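You operate a simulated robot arm through the tools that you are given. There is no shell and no other tool.

You are at the controls of a simulated robot arm. One attempt, no reset.

## Task
Slide the red carriage clear, grease its guide patch and return it.
Fine: up to the cylinder first, to its stop last; brush from the grease tin, stood on the clear strip before the carriage returns. Set down upright: green grease brush. A coat counts when it lies all over at full strength: go over it till it gets no stronger.

It is judged by the outcome, as a careful person would: the job done as asked, and still so three seconds after it is handed in. It fails if anything else is knocked over, pushed out of place, dropped, spilled or broken.

## Robot
A 7-joint arm with a two-finger gripper, fixed in place. Base frame: the origin is at the foot of the arm, x ahead of it, y to its left, z up; the work surface is at about z = 0.88. Lengths are in m, angles in rad, forces in N, time in s.
With the tool pointing down near the work surface it reaches from about 0.34 to 0.72 m from the base axis. Its first joint turns from -1.152 to 1.152 rad. Payload 2.45 kg.
The tool frame sits at the grasp point between the pads (the TCP): z along the fingers, y along the line on which they close. The tips reach 0.026 m beyond it. Largest opening 0.096 m; the body of the gripper starts 0.069 m behind the TCP.
Orientation is that of the tool frame in the base frame, as a unit quaternion [x, y, z, w]. With the fingers straight down and closing along the base's y, the tool's x points along the base's -x, its y along +y and its z along -z.

## Interface
- The arm moves only by the tool nudge_tool. Its argument "deltas" is a list of rows, each a list of 2 entries, a list of its own where there are three numbers: the shift along the tool's x, y, z in cm, then the turn, a rotation vector about the tool's x, y, z in rad. In form: [[[dx, dy, dz], [wx, wy, wz]], ...]. A call has 1 to 20 rows; each row shifts and turns the commanded pose from where the row before left it, along the tool's axes as they then stand. "grip" is the closure in counts, from 0 (fully open) to 255 (shut), set as the call begins (left out, the last holds). Each row takes 0.2 s and may step no farther than 0.05 m and 0.15 rad from the row before; otherwise, or with a gripper value out of range, the whole call is refused. A pose out of reach is approached as far as the arm can. The call stops where the force on the tool passes 40 N (or 10 N more than at its start, if that is more) or the arm is blocked; 0.2 s more then pass. Each finger halts on what it meets, pressing with about 30 N; the grip force reading is that of the motor and also rises with nothing between the fingers. The clock runs only during rows and for 0.2 s after the last one: add rows that do not move to give the fingers time. The reply holds the time, the measured pose of the TCP, the force on the tool along the base axes, the opening and the grip force, in the units named above and with some noise, with the torque about the TCP (base axes, N m) and any sound that the robot's microphone picked up.
- Cameras (640 x 400 px; columns grow to the right, rows downward): "scene" is fixed at [0.1839, -0.4089, 1.431]; the picture's right is [0.56, -0.83, 0.00], its down [-0.42, -0.28, -0.87] and it looks along [0.72, 0.48, -0.50] (base axes); focal length 302 px, centre (320, 200). "wrist" rides on the gripper at [0.082, 0.003, -0.098] in the tool frame; the picture's right is [-0.04, 1.00, 0.00], its down [-0.73, -0.03, -0.68] and it looks along [-0.68, -0.03, 0.73] (tool axes); focal length 256 px, centre (320, 200). There is no depth. A picture from a camera that has moved, and an enlarged one, comes with that camera's place and axes in the base frame and with its lens.
- camera(camera): a new picture of that camera. It takes no simulated time.
- enlarge(camera, box): a new picture of the part [left, top, right, bottom] of that camera's present view, enlarged. It takes no simulated time.
- close_job(): hands the job in; it is judged then, once.

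Places have to be worked out from the pictures, the camera data and where the tool is seen. Open the gripper and draw the arm clear of the work before you hand the job in, unless the task says otherwise.

The tools are called after ">>>" as a command line: name --argument value ..., lists and objects as JSON in quotes. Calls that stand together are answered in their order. nudge_tool: Moves the arm, as the interface text tells. Its arguments: {"type":"object","properties":{"deltas":{"type":"array","items":{"type":"array"}},"grip":{"type":"number"}},"required":["deltas"]} The other tools are called the same way: camera (camera) takes a picture; enlarge (camera, box) takes an enlarged picture of a part of a camera's view; close_job () hands the job in.

At the start:

```text
clock: 0.0
position: [0.3571, -0.1664, 1.2507]
tool_rot: [0.0, 1.0, -0.001, 0.0]
force: [-0.6, 0.1, -0.3]
moment: [-0.01, -0.02, -0.01]
width: 0.096
grip_force: 0.0
```

scene: 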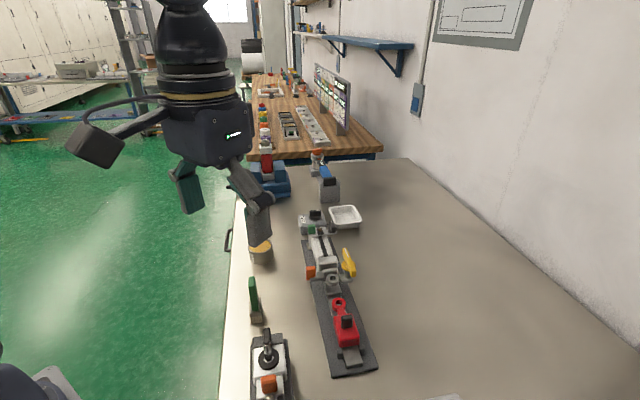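
wrist: 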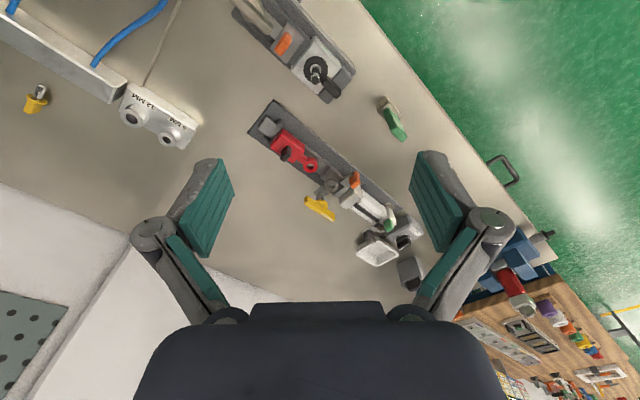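

I'll begin by looking at the workspace in detail before moving anything.

>>> enlarge --camera "scene" --box '[220, 140, 400, 400]'

>>> enlarge --camera "scene" --box '[280, 270, 400, 390]'

>>> enlarge --camera "scene" --box '[220, 190, 380, 300]'

>>> enlarge --camera "wrist" --box '[220, 0, 480, 300]'

```text
1.54 times, centred on (310, 270) of scene
camera zoom: at [0.1839, -0.4089, 1.431], right [0.56, -0.83, 0.0], down [-0.42, -0.28, -0.87], along [0.72, 0.48, -0.5], focal length 464 px, centre (335, 92)
```

zoom: 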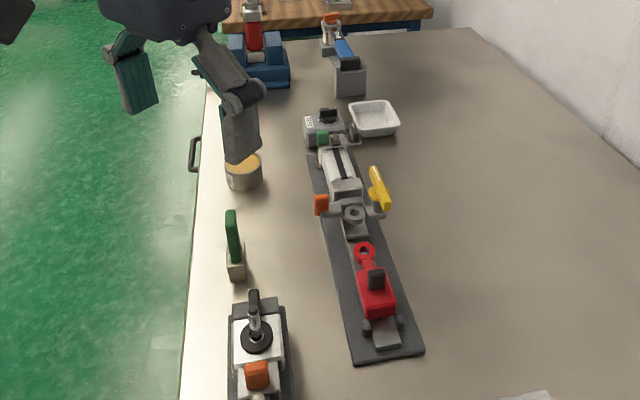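

```text
3.33 times, centred on (340, 330) of scene
camera zoom: at [0.1839, -0.4089, 1.431], right [0.56, -0.83, 0.0], down [-0.42, -0.28, -0.87], along [0.72, 0.48, -0.5], focal length 1006 px, centre (253, -233)
```

zoom: 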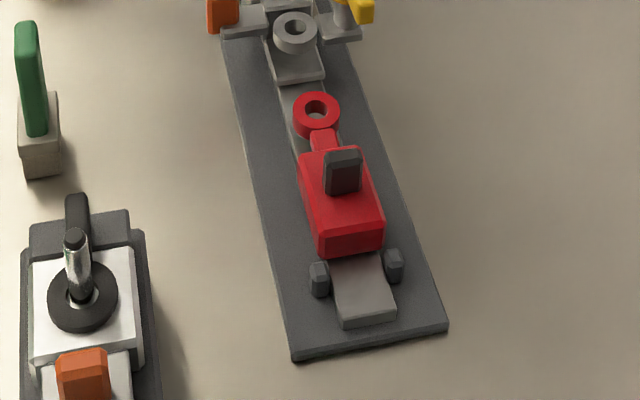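

```text
3.64 times, centred on (300, 245) of scene
camera zoom: at [0.1839, -0.4089, 1.431], right [0.56, -0.83, 0.0], down [-0.42, -0.28, -0.87], along [0.72, 0.48, -0.5], focal length 1098 px, centre (393, 36)
```

zoom: 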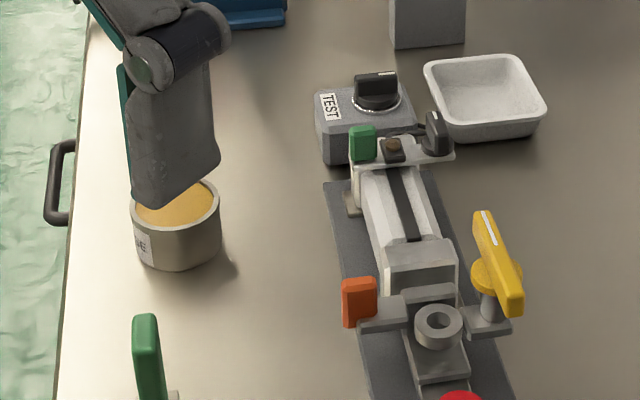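

```text
1.33 times, centred on (350, 150) of wrist
camera zoom: at [0.2745, -0.1624, 1.3485], right [0.04, 1.0, 0.0], down [0.73, -0.03, 0.68], along [0.68, -0.03, -0.73], focal length 341 px, centre (280, 267)
```

zoom: 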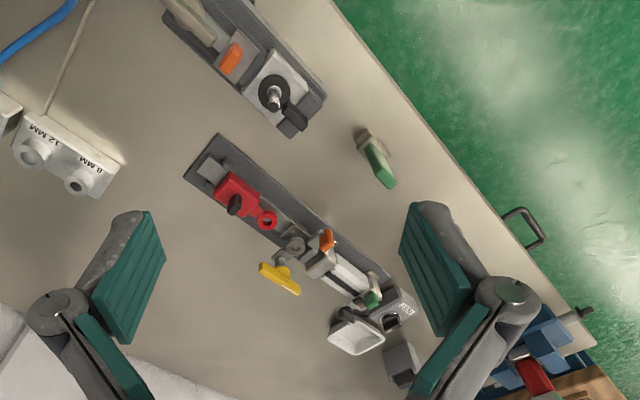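

>>> enlarge --camera "wrist" --box '[230, 90, 350, 210]'

>>> enlarge --camera "wrist" --box '[300, 150, 440, 290]'

>>> enlarge --camera "wrist" --box '[340, 60, 460, 180]'

>>> enlarge --camera "scene" --box '[200, 240, 320, 400]'

```text
3.33 times, centred on (290, 150) of wrist
camera zoom: at [0.2745, -0.1624, 1.3485], right [0.04, 1.0, 0.0], down [0.73, -0.03, 0.68], along [0.68, -0.03, -0.73], focal length 853 px, centre (420, 367)
```

zoom: 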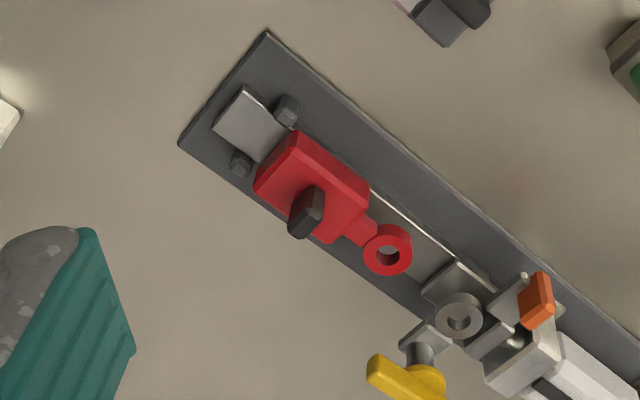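

```text
2.86 times, centred on (370, 220) of wrist
camera zoom: at [0.2745, -0.1624, 1.3485], right [0.04, 1.0, 0.0], down [0.73, -0.03, 0.68], along [0.68, -0.03, -0.73], focal length 731 px, centre (177, 143)
```

zoom: 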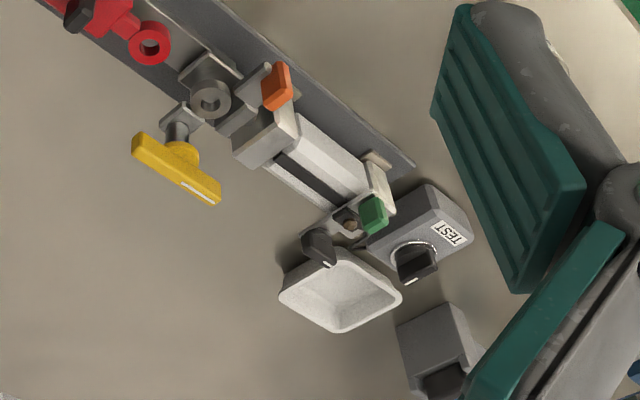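

```text
3.33 times, centred on (400, 120) of wrist
camera zoom: at [0.2745, -0.1624, 1.3485], right [0.04, 1.0, 0.0], down [0.73, -0.03, 0.68], along [0.68, -0.03, -0.73], focal length 853 px, centre (53, 467)
```

zoom: 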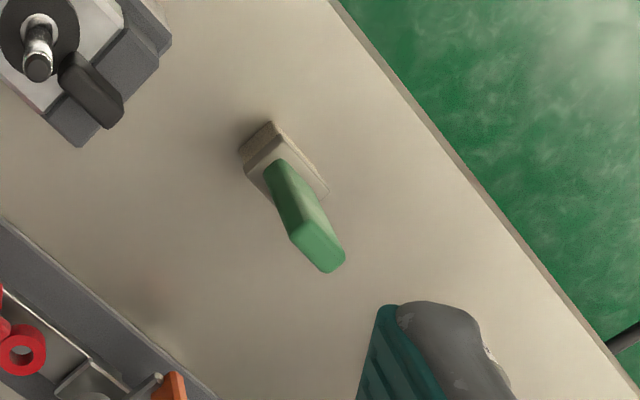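

```text
2.50 times, centred on (260, 320) of scene
camera zoom: at [0.1839, -0.4089, 1.431], right [0.56, -0.83, 0.0], down [-0.42, -0.28, -0.87], along [0.72, 0.48, -0.5], focal length 755 px, centre (470, -100)
```

zoom: 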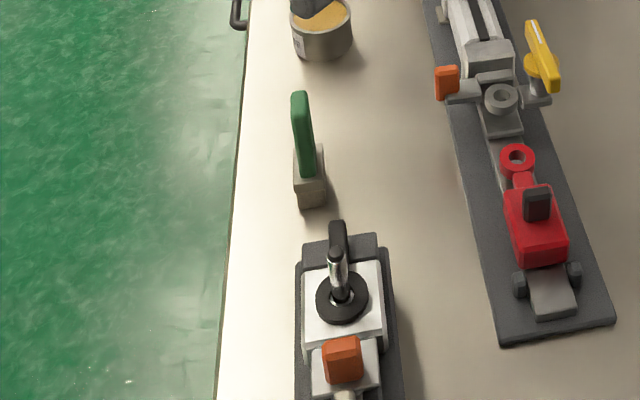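

The axis of the plate runs at about 44.5° in the base frame. The carriage knob is near (0.53, -0.24), the brush near (0.46, -0.06) and the tin near (0.615, 0.065). I'll move to a closer viewpoint with the tool turned to line up with the slide.

>>> nudge_tool --deltas '[[[-1, -3.07, 2.83], [0, 0, 0]], [[-1, -3.07, 2.83], [0, 0, 0]], [[-1, -3.07, 2.83], [0, 0, 0]], [[-1, -3.07, 2.83], [0, 0, 0]], [[-1, -3.07, 2.83], [0, 0, 0]], [[-1, -3.07, 2.83], [0, 0, 0]], [[0, 0, 0], [0, 0, -0.131]], [[0, 0, 0], [0, 0, -0.131]], [[0, 0, 0], [0, 0, -0.131]], [[0, 0, 0], [0, 0, -0.131]], [[0, 0, 0], [0, 0, -0.131]], [[0, 0, 0], [0, 0, -0.131]], [[0, 0, 0], [0, 0, 0]]]'

>>> camera --camera "wrist"

>>> camera --camera "scene"

```text
clock: 2.8
position: [0.4168, -0.3502, 1.0806]
tool_rot: [-0.384, 0.923, 0.0, 0.0]
force: [0.2, -0.1, 0.3]
moment: [-0.02, -0.01, 0.01]
width: 0.096
grip_force: 0.0
```

```text
taken
camera wrist: at [0.3565, -0.4054, 1.1787], right [-0.68, 0.73, 0.0], down [0.54, 0.5, 0.68], along [0.5, 0.46, -0.73], focal length 256 px, centre (320, 200)
```

wrist: 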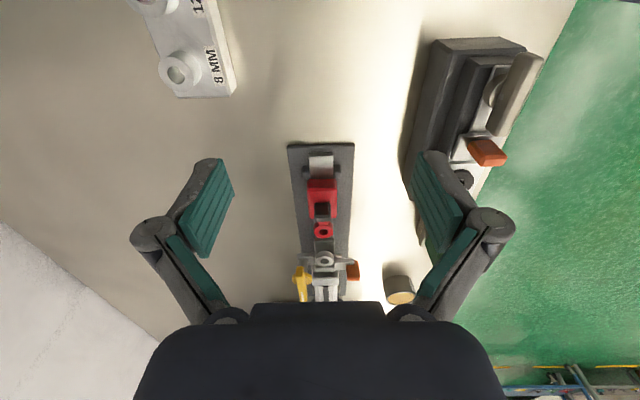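

```text
taken
```

scene: 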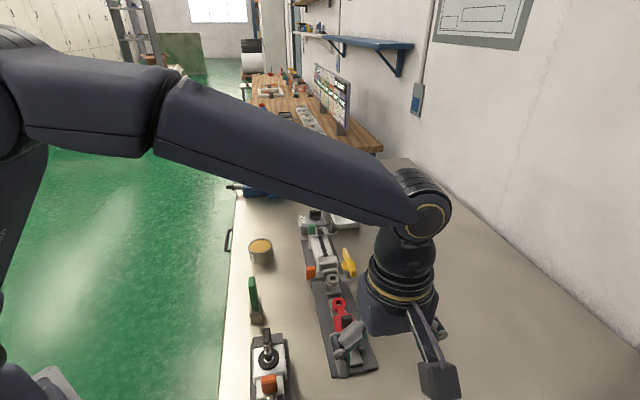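

>>> enlarge --camera "wrist" --box '[260, 130, 380, 300]'

>>> enlarge --camera "wrist" --box '[285, 140, 365, 220]'

>>> enlarge --camera "wrist" --box '[280, 215, 370, 305]'

>>> enlarge --camera "scene" --box '[220, 200, 400, 400]'

```text
2.35 times, centred on (320, 215) of wrist
camera zoom: at [0.3565, -0.4054, 1.1787], right [-0.68, 0.73, 0.0], down [0.54, 0.5, 0.68], along [0.5, 0.46, -0.73], focal length 602 px, centre (320, 165)
```

zoom: 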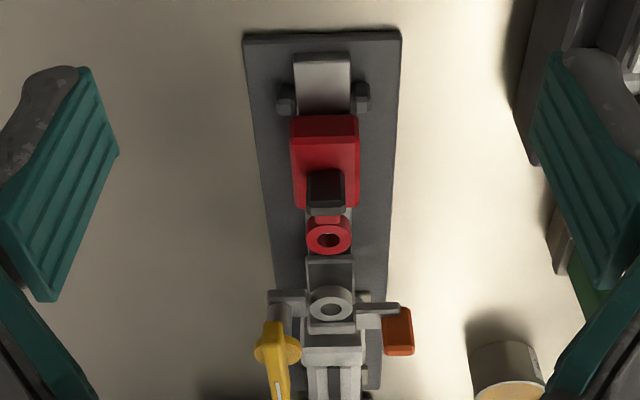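

```text
5.00 times, centred on (325, 180) of wrist
camera zoom: at [0.3565, -0.4054, 1.1787], right [-0.68, 0.73, 0.0], down [0.54, 0.5, 0.68], along [0.5, 0.46, -0.73], focal length 1280 px, centre (295, 300)
```

zoom: 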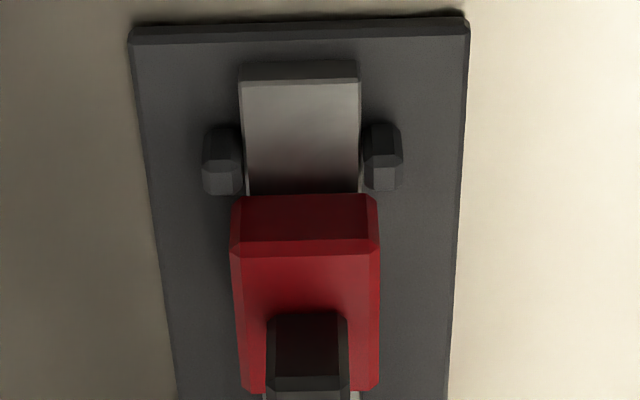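

```text
4.44 times, centred on (325, 260) of wrist
camera zoom: at [0.3565, -0.4054, 1.1787], right [-0.68, 0.73, 0.0], down [0.54, 0.5, 0.68], along [0.5, 0.46, -0.73], focal length 1138 px, centre (298, -67)
```

zoom: 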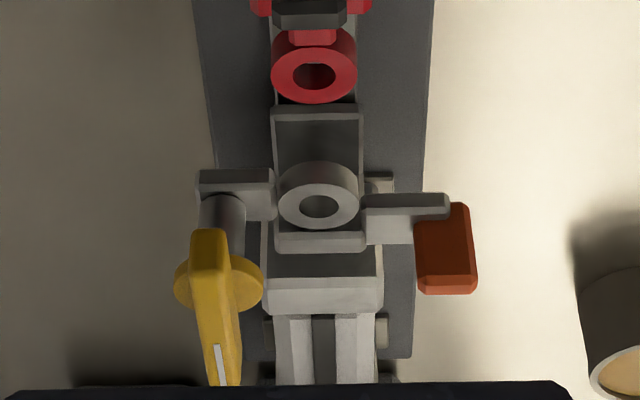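

```text
2.00 times, centred on (310, 300) of scene
camera zoom: at [0.1839, -0.4089, 1.431], right [0.56, -0.83, 0.0], down [-0.42, -0.28, -0.87], along [0.72, 0.48, -0.5], focal length 604 px, centre (340, 0)
```

zoom: 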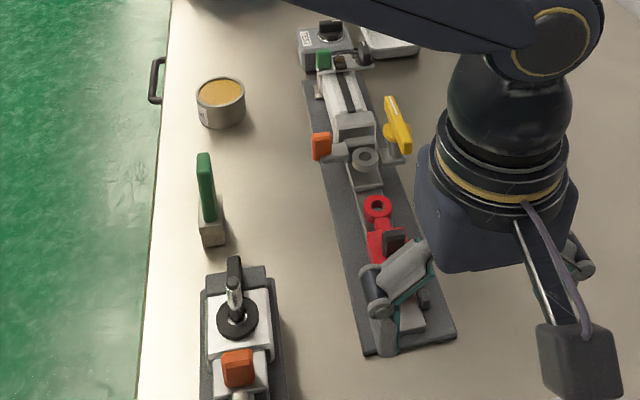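

Tab on the carriage triangulates to (0.536, -0.2365), top z ≈ 0.949, and the carriage top is about 0.918. I'll move over it, half closed, and stop above to check alignment.

>>> nudge_tool --deltas '[[[-4.1, -0.11, 0], [0, 0, 0]], [[-4.1, -0.11, 0], [0, 0, 0]], [[-4.1, -0.11, 1], [0, 0, 0]], [[-4.1, -0.11, 3], [0, 0, 0]], [[0, 0, 4], [0, 0, 0]], [[0, 0, 1], [0, 0, 0]], [[0, 0, 0], [0, 0, 0]]]' --grip 110

>>> camera --camera "wrist"

>>> enlarge --camera "wrist" --box '[240, 120, 400, 240]'

>>> enlarge --camera "scene" --box '[280, 230, 420, 390]'

```text
refused: row 4 steps farther than a row can; nothing moved
```

```text
taken
camera wrist: at [0.3565, -0.4054, 1.1787], right [-0.68, 0.73, 0.0], down [0.54, 0.5, 0.68], along [0.5, 0.46, -0.73], focal length 256 px, centre (320, 200)
```

wrist: 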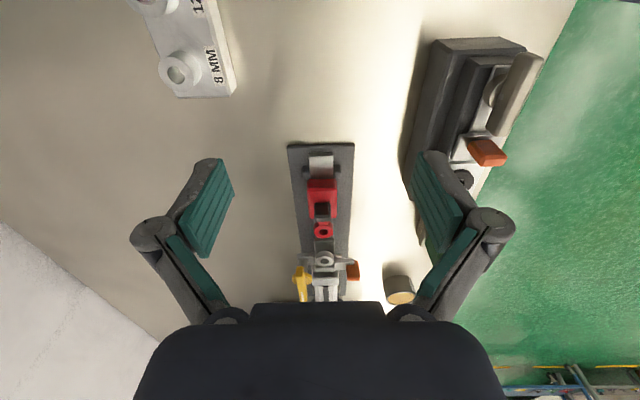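

```text
3.33 times, centred on (320, 180) of wrist
camera zoom: at [0.3565, -0.4054, 1.1787], right [-0.68, 0.73, 0.0], down [0.54, 0.5, 0.68], along [0.5, 0.46, -0.73], focal length 853 px, centre (320, 267)
```

zoom: 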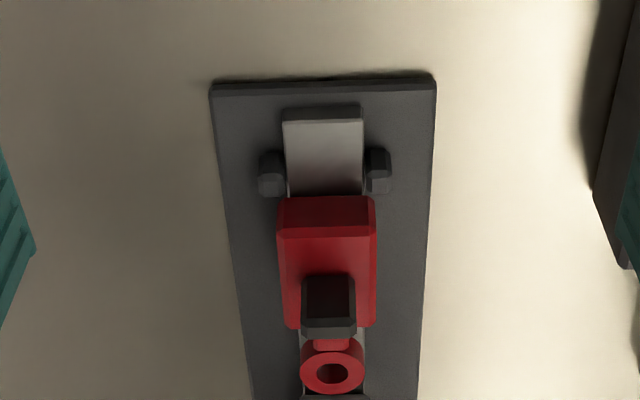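

```text
2.50 times, centred on (350, 310) of scene
camera zoom: at [0.1839, -0.4089, 1.431], right [0.56, -0.83, 0.0], down [-0.42, -0.28, -0.87], along [0.72, 0.48, -0.5], focal length 755 px, centre (245, -75)
```

zoom: 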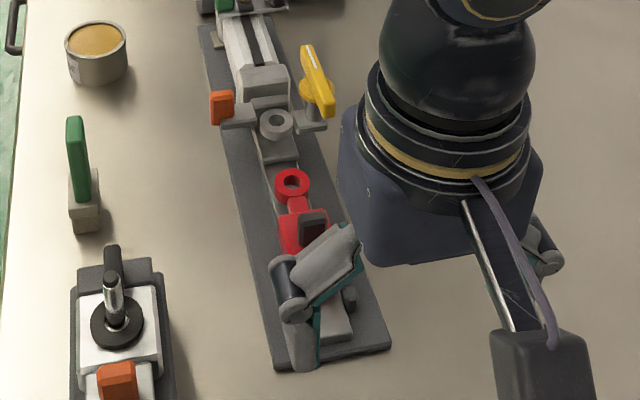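

Row 4 was slightly too long, so nothing moved. I'm resending the same move in smaller steps.

>>> nudge_tool --deltas '[[[-4.1, -0.11, 0], [0, 0, 0]], [[-4.1, -0.11, 0], [0, 0, 0]], [[-4.1, -0.11, 1], [0, 0, 0]], [[-4.1, -0.11, 1], [0, 0, 0]], [[0, 0, 3.5], [0, 0, 0]], [[0, 0, 3.5], [0, 0, 0]], [[0, 0, 0], [0, 0, 0]]]' --grip 110

>>> camera --camera "wrist"

>>> enlarge --camera "wrist" --box '[240, 120, 400, 240]'

>>> enlarge --camera "scene" --box '[280, 230, 420, 390]'

```text
clock: 4.4
position: [0.5343, -0.2367, 0.9875]
tool_rot: [-0.383, 0.924, 0.0, 0.0]
force: [0.6, -0.1, -0.2]
moment: [0.02, 0.01, -0.02]
width: 0.0548
grip_force: 0.1
```

```text
taken
camera wrist: at [0.4737, -0.2912, 1.0868], right [-0.68, 0.73, 0.0], down [0.54, 0.5, 0.68], along [0.5, 0.46, -0.73], focal length 256 px, centre (320, 200)
```

wrist: 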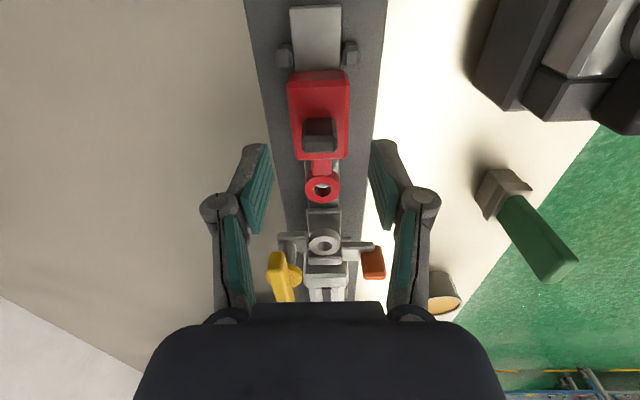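

```text
3.33 times, centred on (320, 180) of wrist
camera zoom: at [0.4737, -0.2912, 1.0868], right [-0.68, 0.73, 0.0], down [0.54, 0.5, 0.68], along [0.5, 0.46, -0.73], focal length 853 px, centre (320, 267)
```

zoom: 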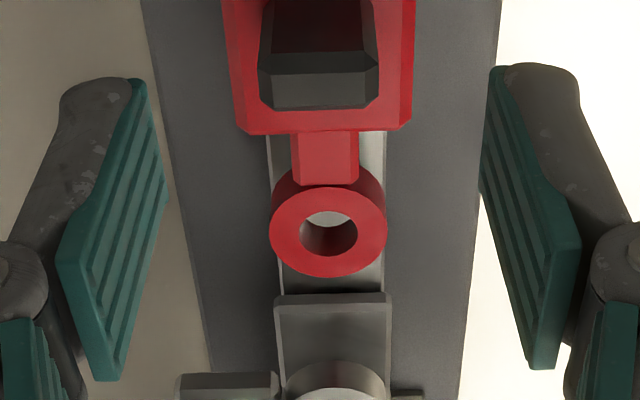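

```text
2.50 times, centred on (350, 310) of scene
camera zoom: at [0.1839, -0.4089, 1.431], right [0.56, -0.83, 0.0], down [-0.42, -0.28, -0.87], along [0.72, 0.48, -0.5], focal length 755 px, centre (245, -75)
```

zoom: 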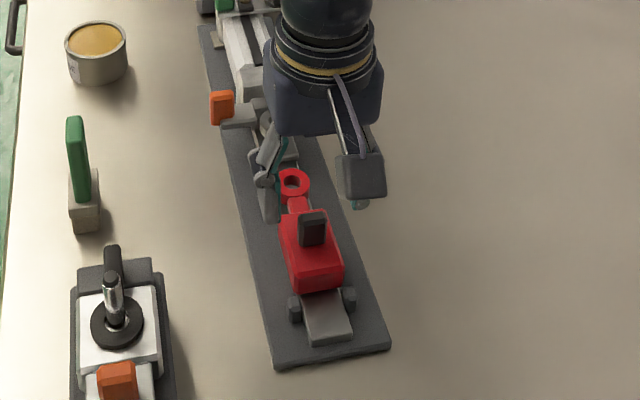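

The tab sits centred under the TCP (row ~144 expected 146). I'll descend to z ≈ 0.948, then close on the tab.

>>> nudge_tool --deltas '[[[0, 0, 2], [0, 0, 0]], [[0, 0, 1.2], [0, 0, 0]], [[0, 0, 0.75], [0, 0, 0]], [[0, 0, 0], [0, 0, 0]]]'

>>> nudge_tool --deltas '[[[0, 0, 0], [0, 0, 0]], [[0, 0, 0], [0, 0, 0]], [[0, 0, 0], [0, 0, 0]], [[0, 0, 0], [0, 0, 0]]]' --grip 220

>>> enlarge --camera "wrist" --box '[240, 100, 400, 260]'

>>> enlarge --camera "scene" --box '[280, 230, 420, 390]'

```text
clock: 5.4
position: [0.535, -0.2369, 0.9499]
tool_rot: [-0.384, 0.923, -0.001, 0.0]
force: [0.8, 0.3, 0.1]
moment: [0.06, -0.02, 0.02]
width: 0.0546
grip_force: 0.1
```

```text
clock: 6.4
position: [0.535, -0.2366, 0.9512]
tool_rot: [-0.384, 0.923, 0.0, 0.0]
force: [-4.0, 3.5, 9.8]
moment: [0.05, 0.2, -0.07]
width: 0.0219
grip_force: 44.9
```

```text
2.50 times, centred on (320, 180) of wrist
camera zoom: at [0.4742, -0.2912, 1.0489], right [-0.68, 0.73, 0.0], down [0.54, 0.5, 0.68], along [0.5, 0.46, -0.73], focal length 640 px, centre (320, 250)
```

zoom: 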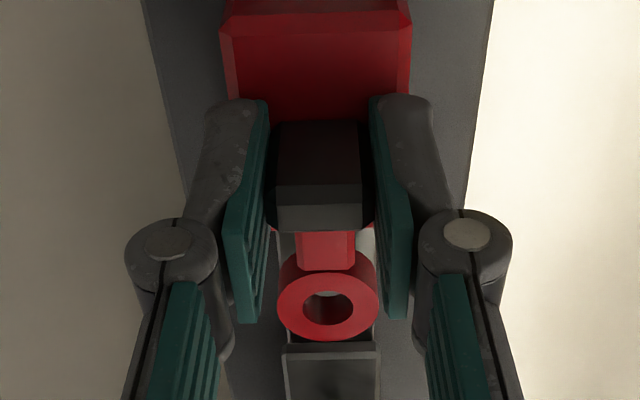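

```text
2.50 times, centred on (350, 310) of scene
camera zoom: at [0.1836, -0.4087, 1.4311], right [0.56, -0.83, 0.0], down [-0.42, -0.28, -0.87], along [0.72, 0.48, -0.5], focal length 755 px, centre (245, -75)
```

zoom: 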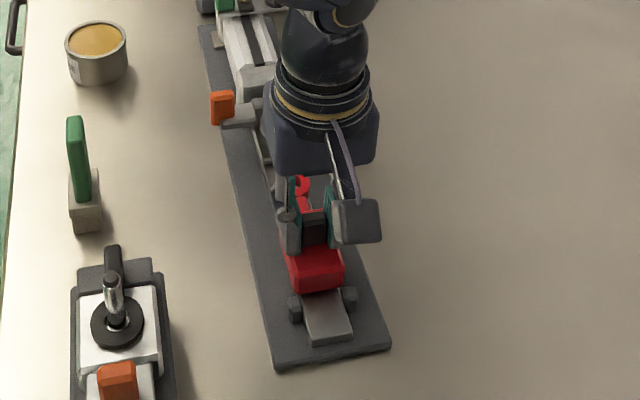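

The tab is gripped at 0.022 m. Now I'll slide the carriage toward the cylinder in small steps while watching the force.

>>> nudge_tool --deltas '[[[-0.5, 0, 0], [0, 0, 0]], [[-0.5, 0, 0], [0, 0, 0]], [[-0.5, 0, 0], [0, 0, 0]], [[-0.5, 0, 0], [0, 0, 0]], [[0, 0, 0], [0, 0, 0]]]'

>>> enlarge --camera "wrist" --box '[240, 60, 400, 300]'

>>> enlarge --camera "scene" --box '[280, 230, 420, 390]'

```text
clock: 7.6
position: [0.5504, -0.2218, 0.9499]
tool_rot: [-0.384, 0.923, 0.001, -0.001]
force: [-13.2, 13.0, 17.0]
moment: [0.33, 0.14, -0.1]
width: 0.0216
grip_force: 44.8
```

```text
1.67 times, centred on (320, 180) of wrist
camera zoom: at [0.4885, -0.2773, 1.0489], right [-0.68, 0.73, 0.0], down [0.54, 0.5, 0.68], along [0.5, 0.46, -0.73], focal length 427 px, centre (320, 233)
```

zoom: 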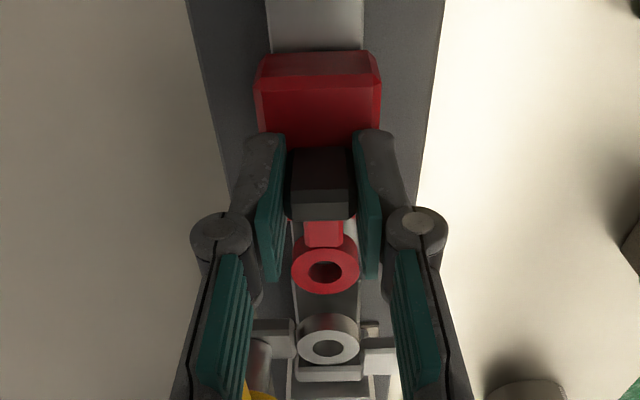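

```text
2.50 times, centred on (350, 310) of scene
camera zoom: at [0.1832, -0.4084, 1.4313], right [0.56, -0.83, 0.0], down [-0.42, -0.28, -0.87], along [0.72, 0.48, -0.5], focal length 755 px, centre (245, -75)
```

zoom: 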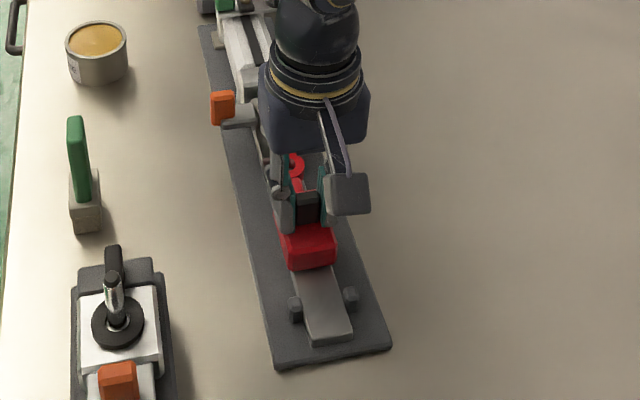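

The carriage slid about 2.1 cm freely, but a lateral load (~18 N along +tool y) and a vertical load (17 N) have built up. I'll relieve those slightly before going on.

>>> nudge_tool --deltas '[[[0, 0.1, -0.1], [0, 0, 0]], [[0, 0, 0], [0, 0, 0]]]'

```text
clock: 8.2
position: [0.5472, -0.2226, 0.9502]
tool_rot: [-0.383, 0.924, 0.001, 0.0]
force: [-6.8, 7.4, -1.3]
moment: [0.43, -0.3, 0.06]
width: 0.0215
grip_force: 44.9
```

Both loads fell as expected, so I'll add a little more lateral relief and keep sliding.

>>> nudge_tool --deltas '[[[0, 0.1, 0], [0, 0, 0]], [[-0.5, 0, 0], [0, 0, 0]], [[-0.5, 0.01, 0], [0, 0, 0]], [[0, 0, 0], [0, 0, 0]]]'

>>> enlarge --camera "wrist" --box '[240, 60, 400, 300]'

>>> enlarge --camera "scene" --box '[280, 230, 420, 390]'

```text
clock: 9.2
position: [0.5543, -0.2158, 0.9498]
tool_rot: [-0.384, 0.923, 0.0, -0.001]
force: [2.7, -4.9, -20.7]
moment: [-0.56, 0.32, -0.16]
width: 0.0216
grip_force: 45.6
```

```text
1.67 times, centred on (320, 180) of wrist
camera zoom: at [0.4948, -0.2706, 1.0491], right [-0.68, 0.73, 0.0], down [0.54, 0.5, 0.68], along [0.5, 0.46, -0.74], focal length 427 px, centre (320, 233)
```

zoom: 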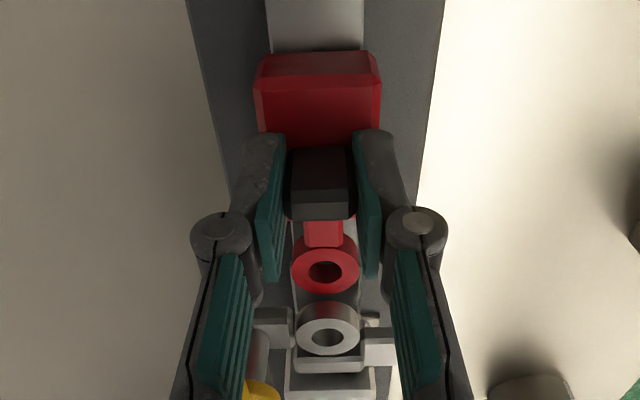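

```text
2.50 times, centred on (350, 310) of scene
camera zoom: at [0.1844, -0.4092, 1.4309], right [0.56, -0.83, 0.0], down [-0.42, -0.28, -0.87], along [0.72, 0.48, -0.5], focal length 755 px, centre (245, -75)
```

zoom: 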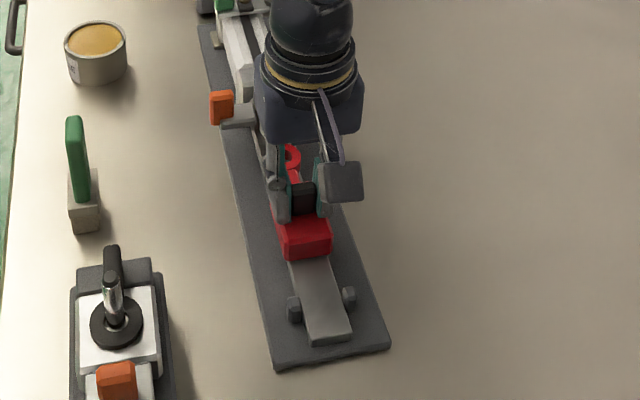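

The load now pulls down (-20 N in z), so the carriage must be captive on its guide. I'll lower by 0.5 mm and carry on.

>>> nudge_tool --deltas '[[[0, -0.03, 0.05], [0, 0, 0]], [[-0.4, 0, 0], [0, 0, 0]], [[-0.4, 0, 0], [0, 0, 0]], [[0, 0, 0], [0, 0, 0]]]'

>>> enlarge --camera "wrist" --box '[240, 60, 400, 300]'

```text
clock: 10.2
position: [0.5612, -0.2091, 0.9518]
tool_rot: [-0.382, 0.924, -0.001, 0.001]
force: [6.8, -8.7, -26.0]
moment: [-0.6, 0.29, 0.0]
width: 0.0216
grip_force: 44.5
```

```text
1.67 times, centred on (320, 180) of wrist
camera zoom: at [0.5006, -0.2647, 1.0491], right [-0.68, 0.73, 0.0], down [0.54, 0.5, 0.68], along [0.5, 0.46, -0.73], focal length 427 px, centre (320, 233)
```

zoom: 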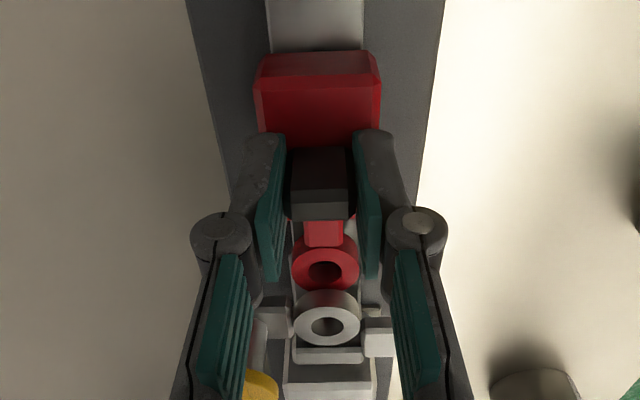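

The rings are nearly touching. I'll trim the vertical and lateral bias, then continue in finer steps.

>>> nudge_tool --deltas '[[[0, -0.08, 0.12], [0, 0, 0]], [[-0.3, 0, 0], [0, 0, 0]], [[0, 0, 0], [0, 0, 0]]]'

>>> enlarge --camera "wrist" --box '[260, 160, 380, 300]'

>>> enlarge --camera "scene" --box '[300, 240, 380, 380]'

```text
clock: 11.0
position: [0.5641, -0.2073, 0.9504]
tool_rot: [-0.384, 0.923, 0.0, 0.001]
force: [-2.8, 1.2, 2.8]
moment: [-0.73, 1.02, -0.05]
width: 0.0217
grip_force: 44.6
```

```text
2.86 times, centred on (320, 230) of wrist
camera zoom: at [0.5034, -0.262, 1.049], right [-0.68, 0.73, 0.0], down [0.54, 0.5, 0.68], along [0.5, 0.46, -0.73], focal length 731 px, centre (320, 114)
```

zoom: 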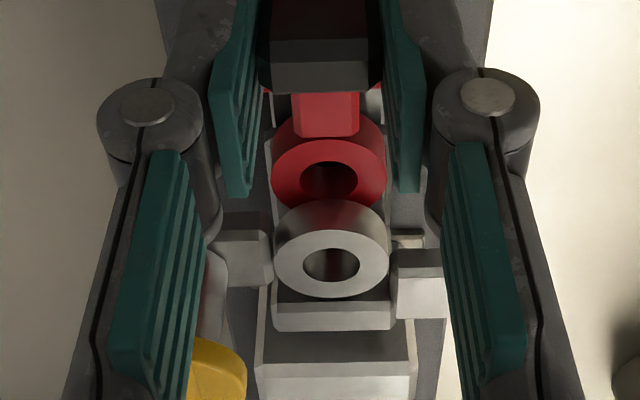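

```text
2.86 times, centred on (340, 310) of scene
camera zoom: at [0.1838, -0.4088, 1.4311], right [0.56, -0.83, 0.0], down [-0.42, -0.28, -0.87], along [0.72, 0.48, -0.5], focal length 862 px, centre (263, -114)
```

zoom: 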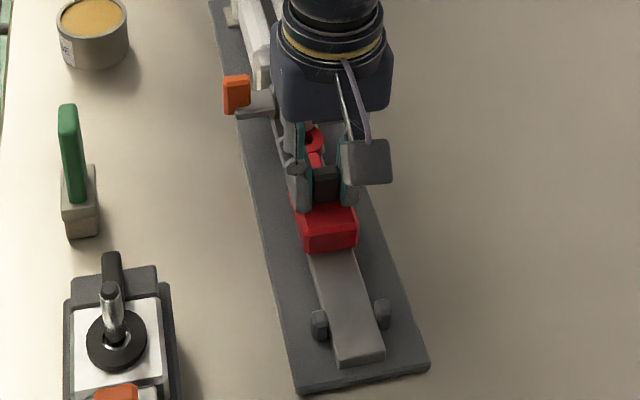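

>>> nudge_tool --deltas '[[[-0.3, 0, 0], [0, 0, 0]], [[-0.3, 0, 0], [0, 0, 0]], [[0, 0, 0], [0, 0, 0]]]'

>>> enlarge --camera "wrist" --box '[260, 160, 380, 300]'

>>> enlarge --camera "scene" --box '[300, 240, 380, 380]'

```text
clock: 11.8
position: [0.5688, -0.203, 0.9499]
tool_rot: [-0.383, 0.924, 0.0, 0.0]
force: [-5.4, 4.4, 9.8]
moment: [-0.07, 0.43, -0.12]
width: 0.0216
grip_force: 45.4
```

```text
2.86 times, centred on (320, 230) of wrist
camera zoom: at [0.5078, -0.2576, 1.049], right [-0.68, 0.73, 0.0], down [0.54, 0.5, 0.68], along [0.5, 0.46, -0.73], focal length 731 px, centre (320, 114)
```

zoom: 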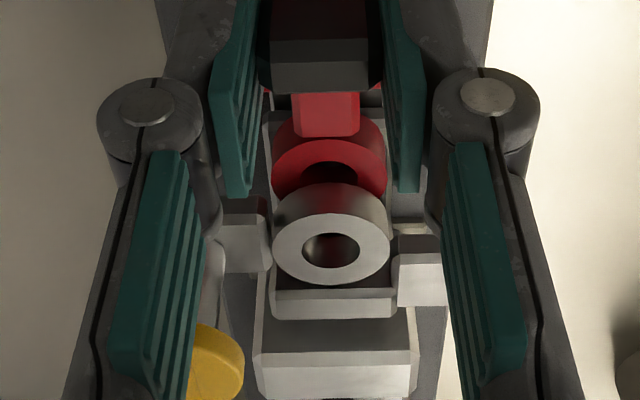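

```text
2.86 times, centred on (340, 310) of scene
camera zoom: at [0.1836, -0.4087, 1.4311], right [0.56, -0.83, 0.0], down [-0.42, -0.28, -0.87], along [0.72, 0.48, -0.5], focal length 862 px, centre (263, -114)
```

zoom: 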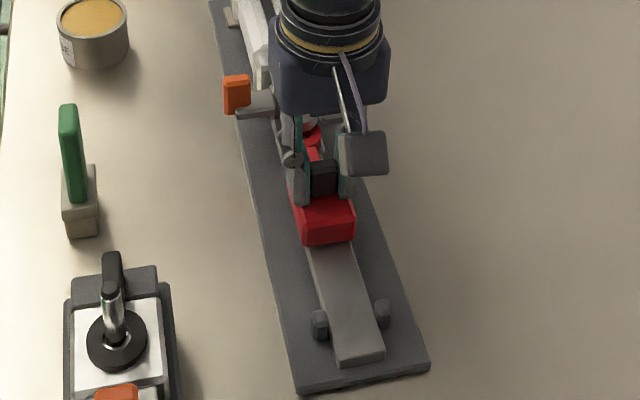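

>>> nudge_tool --deltas '[[[-0.3, 0.03, -0.03], [0, 0, 0]], [[-0.3, 0, 0], [0, 0, 0]], [[0, 0, 0], [0, 0, 0]]]'

>>> enlarge --camera "wrist" --box '[260, 160, 380, 300]'

```text
clock: 12.6
position: [0.5714, -0.1984, 0.9505]
tool_rot: [-0.383, 0.924, 0.0, 0.0]
force: [-3.2, 2.1, 3.4]
moment: [0.65, -0.54, -0.08]
width: 0.0214
grip_force: 44.9
```

```text
2.86 times, centred on (320, 230) of wrist
camera zoom: at [0.5115, -0.2538, 1.049], right [-0.68, 0.73, 0.0], down [0.54, 0.5, 0.68], along [0.5, 0.46, -0.73], focal length 731 px, centre (320, 114)
```

zoom: 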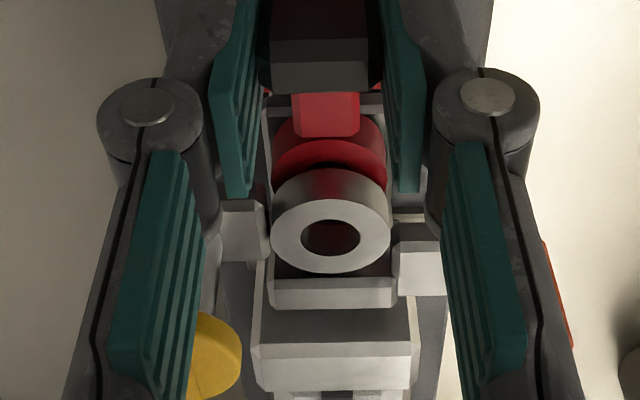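

>>> nudge_tool --deltas '[[[-0.3, 0, 0], [0, 0, 0]], [[-0.3, 0, 0], [0, 0, 0]], [[0, 0, 0], [0, 0, 0]]]'

>>> enlarge --camera "wrist" --box '[260, 160, 380, 300]'

>>> enlarge --camera "scene" --box '[300, 240, 380, 380]'

```text
clock: 13.4
position: [0.5764, -0.1949, 0.9507]
tool_rot: [-0.383, 0.924, 0.0, 0.0]
force: [-5.2, 3.2, 3.1]
moment: [0.35, -0.15, -0.16]
width: 0.0215
grip_force: 45.4
```

```text
2.86 times, centred on (320, 230) of wrist
camera zoom: at [0.5159, -0.2495, 1.049], right [-0.68, 0.73, 0.0], down [0.54, 0.5, 0.68], along [0.5, 0.46, -0.73], focal length 731 px, centre (320, 114)
```

zoom: 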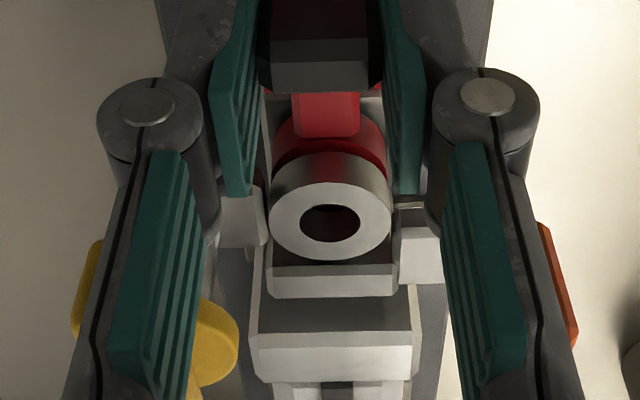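

```text
2.86 times, centred on (340, 310) of scene
camera zoom: at [0.1837, -0.4088, 1.4311], right [0.56, -0.83, 0.0], down [-0.42, -0.28, -0.87], along [0.72, 0.48, -0.5], focal length 862 px, centre (263, -114)
```

zoom: 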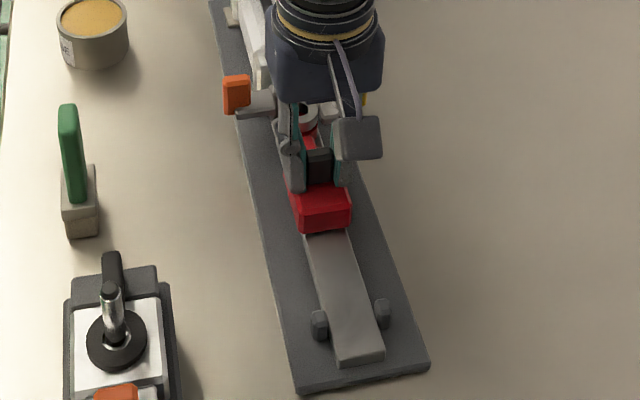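

No stop contact yet, and the red eye is passing under the grey eye. I'll continue in small steps.

>>> nudge_tool --deltas '[[[-0.3, 0.02, 0], [0, 0, 0]], [[-0.3, 0, 0], [0, 0, 0]], [[0, 0, 0], [0, 0, 0]]]'

>>> enlarge --camera "wrist" --box '[260, 160, 380, 300]'

```text
clock: 14.2
position: [0.5771, -0.1944, 0.9507]
tool_rot: [-0.382, 0.924, -0.001, -0.004]
force: [-24.2, -13.1, 7.3]
moment: [-0.25, 0.54, -0.02]
width: 0.0216
grip_force: 44.5
```

```text
2.86 times, centred on (320, 230) of wrist
camera zoom: at [0.5175, -0.2478, 1.0496], right [-0.68, 0.74, 0.0], down [0.54, 0.5, 0.67], along [0.5, 0.46, -0.74], focal length 731 px, centre (320, 114)
```

zoom: 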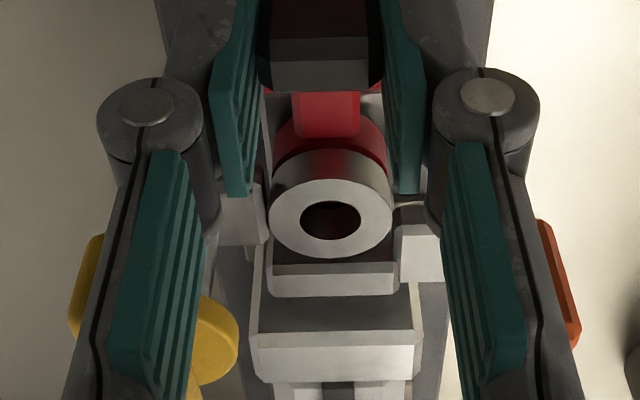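

A force of about 26 N against the motion shows that the carriage has reached the cylinder, with about 6 cm of travel. I'll relax most of the push and then release.

>>> nudge_tool --deltas '[[[0.35, -0.02, 0], [0, 0, 0]], [[0, 0, 0], [0, 0, 0]]]'

>>> nudge_tool --deltas '[[[0, 0, 0], [0, 0, 0]], [[0, 0, 0], [0, 0, 0]], [[0, 0, 0], [0, 0, 0]], [[0, 0, -2], [0, 0, 0]], [[0, 0, -4], [0, 0, 0]], [[0, 0, -4], [0, 0, 0]], [[0, 0, 0], [0, 0, 0]]]' --grip 140

>>> camera --camera "wrist"

>>> enlarge --camera "scene" --box '[280, 230, 400, 390]'

```text
clock: 14.8
position: [0.5773, -0.1932, 0.951]
tool_rot: [-0.383, 0.924, 0.0, 0.0]
force: [-11.7, -10.1, -1.2]
moment: [-1.05, 1.07, -0.01]
width: 0.0218
grip_force: 45.1
```

```text
clock: 16.4
position: [0.578, -0.1951, 1.0502]
tool_rot: [-0.384, 0.923, 0.0, -0.001]
force: [0.3, 0.5, 0.6]
moment: [-0.02, 0.02, 0.04]
width: 0.0433
grip_force: 0.1
```

```text
taken
camera wrist: at [0.5173, -0.2501, 1.1492], right [-0.68, 0.73, 0.0], down [0.54, 0.5, 0.68], along [0.5, 0.46, -0.73], focal length 256 px, centre (320, 200)
```

wrist: 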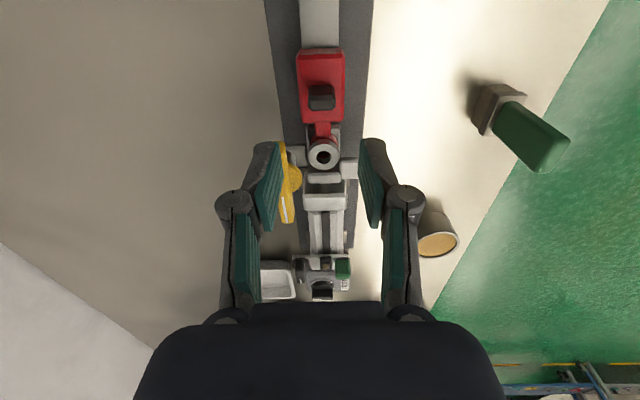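

```text
2.50 times, centred on (340, 310) of scene
camera zoom: at [0.1839, -0.4089, 1.431], right [0.56, -0.83, 0.0], down [-0.42, -0.28, -0.87], along [0.72, 0.48, -0.5], focal length 755 px, centre (270, -75)
```

zoom: 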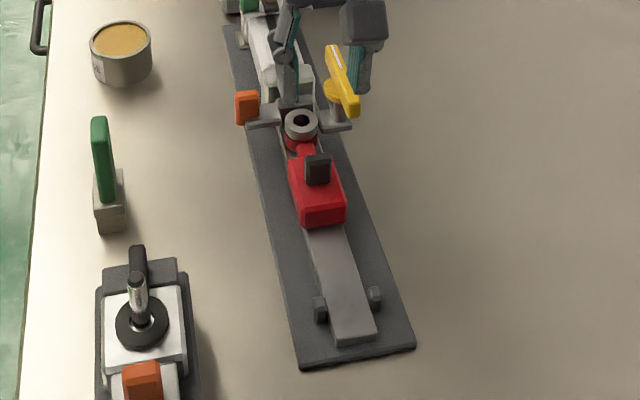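

The carriage is up against the cylinder with its eyes stacked, and it stayed put when released. I'll back along the slide to look at the exposed guide.

>>> nudge_tool --deltas '[[[4.5, 0, 0], [0, 0, 0]], [[4.5, 0, 0], [0, 0, 0]], [[4.5, 0, 0], [0, 0, 0]], [[4.5, 0, 0], [0, 0, 0]], [[0, 0, 0], [0, 0, 0]]]'

>>> camera --camera "wrist"

>>> enlarge --camera "wrist" --box '[260, 110, 380, 230]'

>>> enlarge --camera "scene" --box '[300, 290, 400, 390]'

```text
clock: 17.6
position: [0.4504, -0.3231, 1.0495]
tool_rot: [-0.384, 0.924, 0.001, 0.001]
force: [-0.4, 0.0, 0.1]
moment: [-0.02, 0.04, 0.01]
width: 0.0435
grip_force: 0.0
```

```text
taken
camera wrist: at [0.3906, -0.3776, 1.1488], right [-0.68, 0.73, 0.0], down [0.54, 0.5, 0.68], along [0.5, 0.46, -0.73], focal length 256 px, centre (320, 200)
```

wrist: 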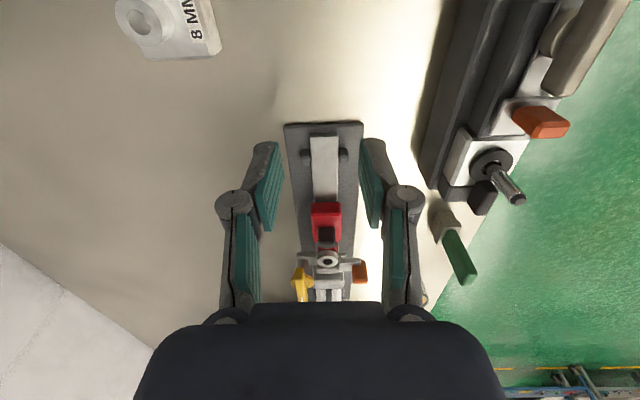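

```text
3.33 times, centred on (320, 170) of wrist
camera zoom: at [0.3906, -0.3776, 1.1488], right [-0.68, 0.73, 0.0], down [0.54, 0.5, 0.68], along [0.5, 0.46, -0.73], focal length 853 px, centre (320, 300)
```

zoom: 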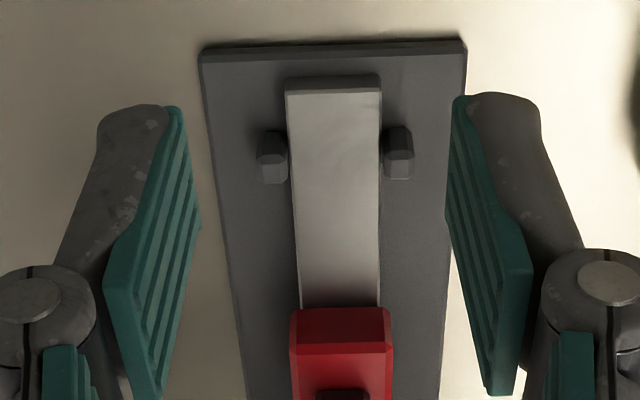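

```text
4.00 times, centred on (350, 340) of scene
camera zoom: at [0.1839, -0.4089, 1.431], right [0.56, -0.83, 0.0], down [-0.42, -0.28, -0.87], along [0.72, 0.48, -0.5], focal length 1207 px, centre (200, -360)
```

zoom: 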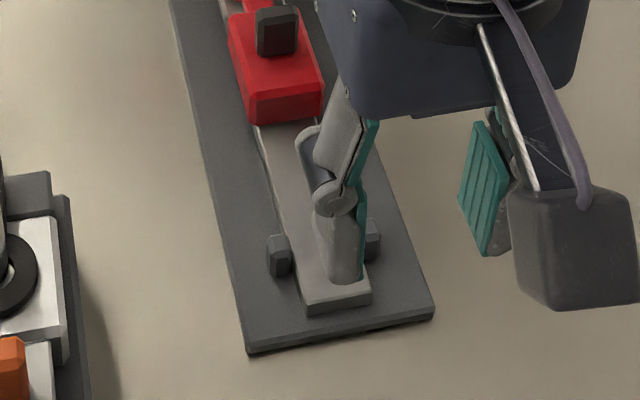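

>>> enlarge --camera "wrist" --box '[300, 125, 350, 210]'

>>> enlarge --camera "wrist" --box '[400, 120, 520, 300]'

>>> enlarge --camera "scene" --box '[215, 215, 305, 345]'

```text
4.71 times, centred on (325, 168) of wrist
camera zoom: at [0.3906, -0.3776, 1.1488], right [-0.68, 0.73, 0.0], down [0.54, 0.5, 0.68], along [0.5, 0.46, -0.73], focal length 1205 px, centre (296, 353)
```

zoom: 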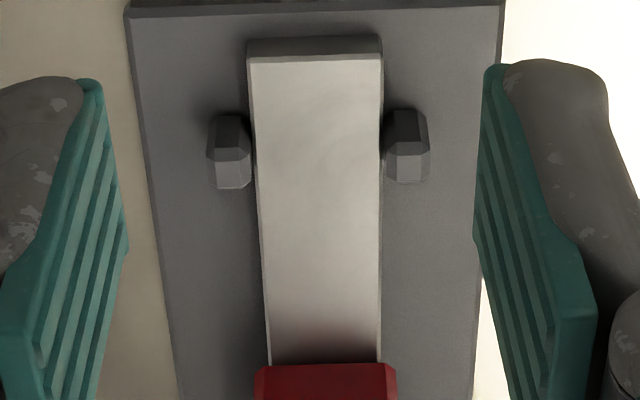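

```text
2.22 times, centred on (460, 210) of wrist
camera zoom: at [0.3906, -0.3776, 1.1488], right [-0.68, 0.73, 0.0], down [0.54, 0.5, 0.68], along [0.5, 0.46, -0.73], focal length 569 px, centre (9, 178)
```

zoom: 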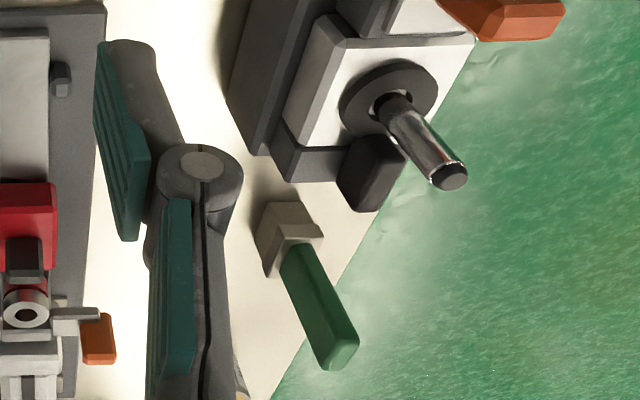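

```text
3.08 times, centred on (260, 280) of scene
camera zoom: at [0.1839, -0.4089, 1.431], right [0.56, -0.83, 0.0], down [-0.42, -0.28, -0.87], along [0.72, 0.48, -0.5], focal length 929 px, centre (505, -46)
```

zoom: 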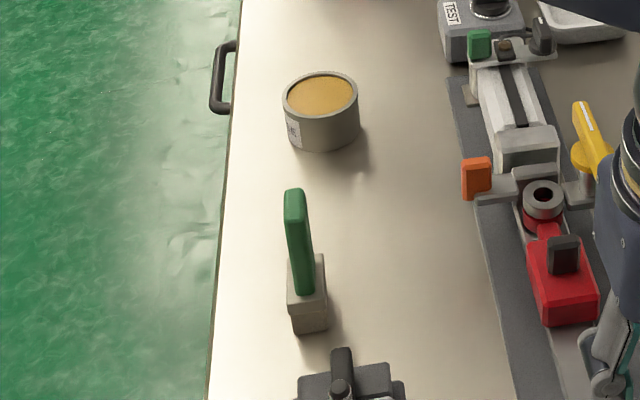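

The exposed rail between the stop pegs and the carriage is the guide area. Next I'll look closely at the brush to find its handle dimensions.

>>> nudge_tool --deltas '[[[0, 0, -4.5], [0, 0, 0]], [[0, 0, -4.5], [0, 0, 0]], [[-0.9, 3.6, -0.5], [0, 0, 0]], [[-0.9, 3.6, -0.5], [0, 0, 0]], [[-0.9, 3.6, 0], [0, 0, 0]], [[-0.9, 3.6, 0], [0, 0, 0]], [[-0.9, 3.6, 0], [0, 0, 0]], [[0, 0, 0], [0, 0, 0]]]' --grip 60

>>> camera --camera "wrist"

>>> enlarge --camera "wrist" --box '[260, 140, 380, 260]'

>>> enlarge --camera "scene" --box '[290, 280, 390, 390]'

```text
clock: 19.4
position: [0.3548, -0.16, 1.1504]
tool_rot: [-0.383, 0.924, 0.0, 0.0]
force: [0.2, -1.3, -0.2]
moment: [-0.02, -0.04, 0.01]
width: 0.0732
grip_force: 0.1
```

```text
taken
camera wrist: at [0.2945, -0.2152, 1.249], right [-0.68, 0.73, 0.0], down [0.54, 0.5, 0.68], along [0.5, 0.46, -0.73], focal length 256 px, centre (320, 200)
```

wrist: 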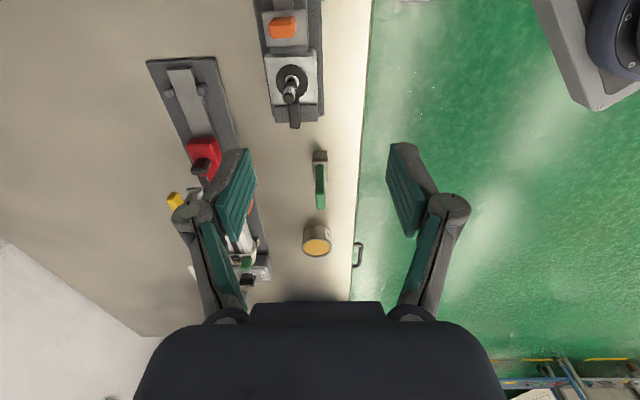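

```text
3.33 times, centred on (320, 200) of wrist
camera zoom: at [0.2945, -0.2152, 1.249], right [-0.68, 0.73, 0.0], down [0.54, 0.5, 0.68], along [0.5, 0.46, -0.73], focal length 853 px, centre (320, 200)
```

zoom: 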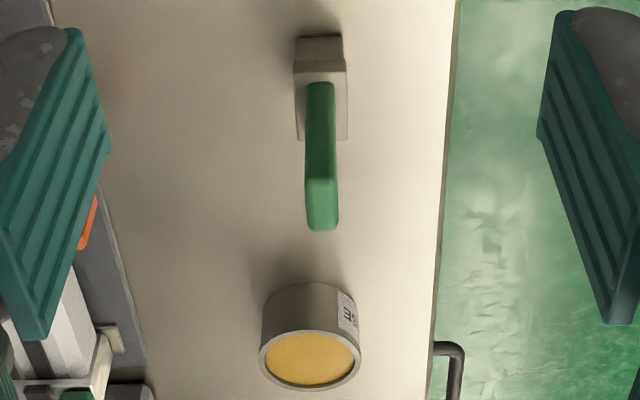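

```text
3.64 times, centred on (340, 335) of scene
camera zoom: at [0.1839, -0.4089, 1.431], right [0.56, -0.83, 0.0], down [-0.42, -0.28, -0.87], along [0.72, 0.48, -0.5], focal length 1098 px, centre (247, -291)
```

zoom: 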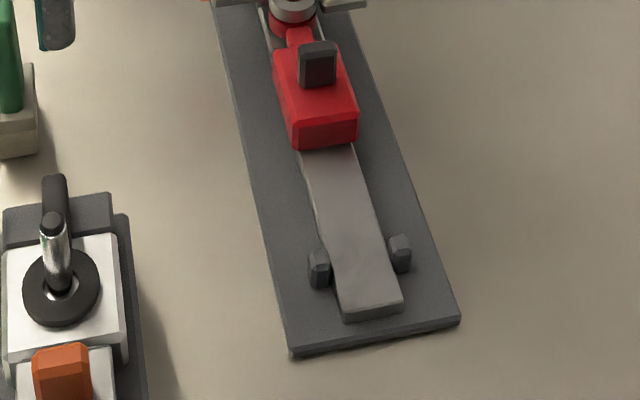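

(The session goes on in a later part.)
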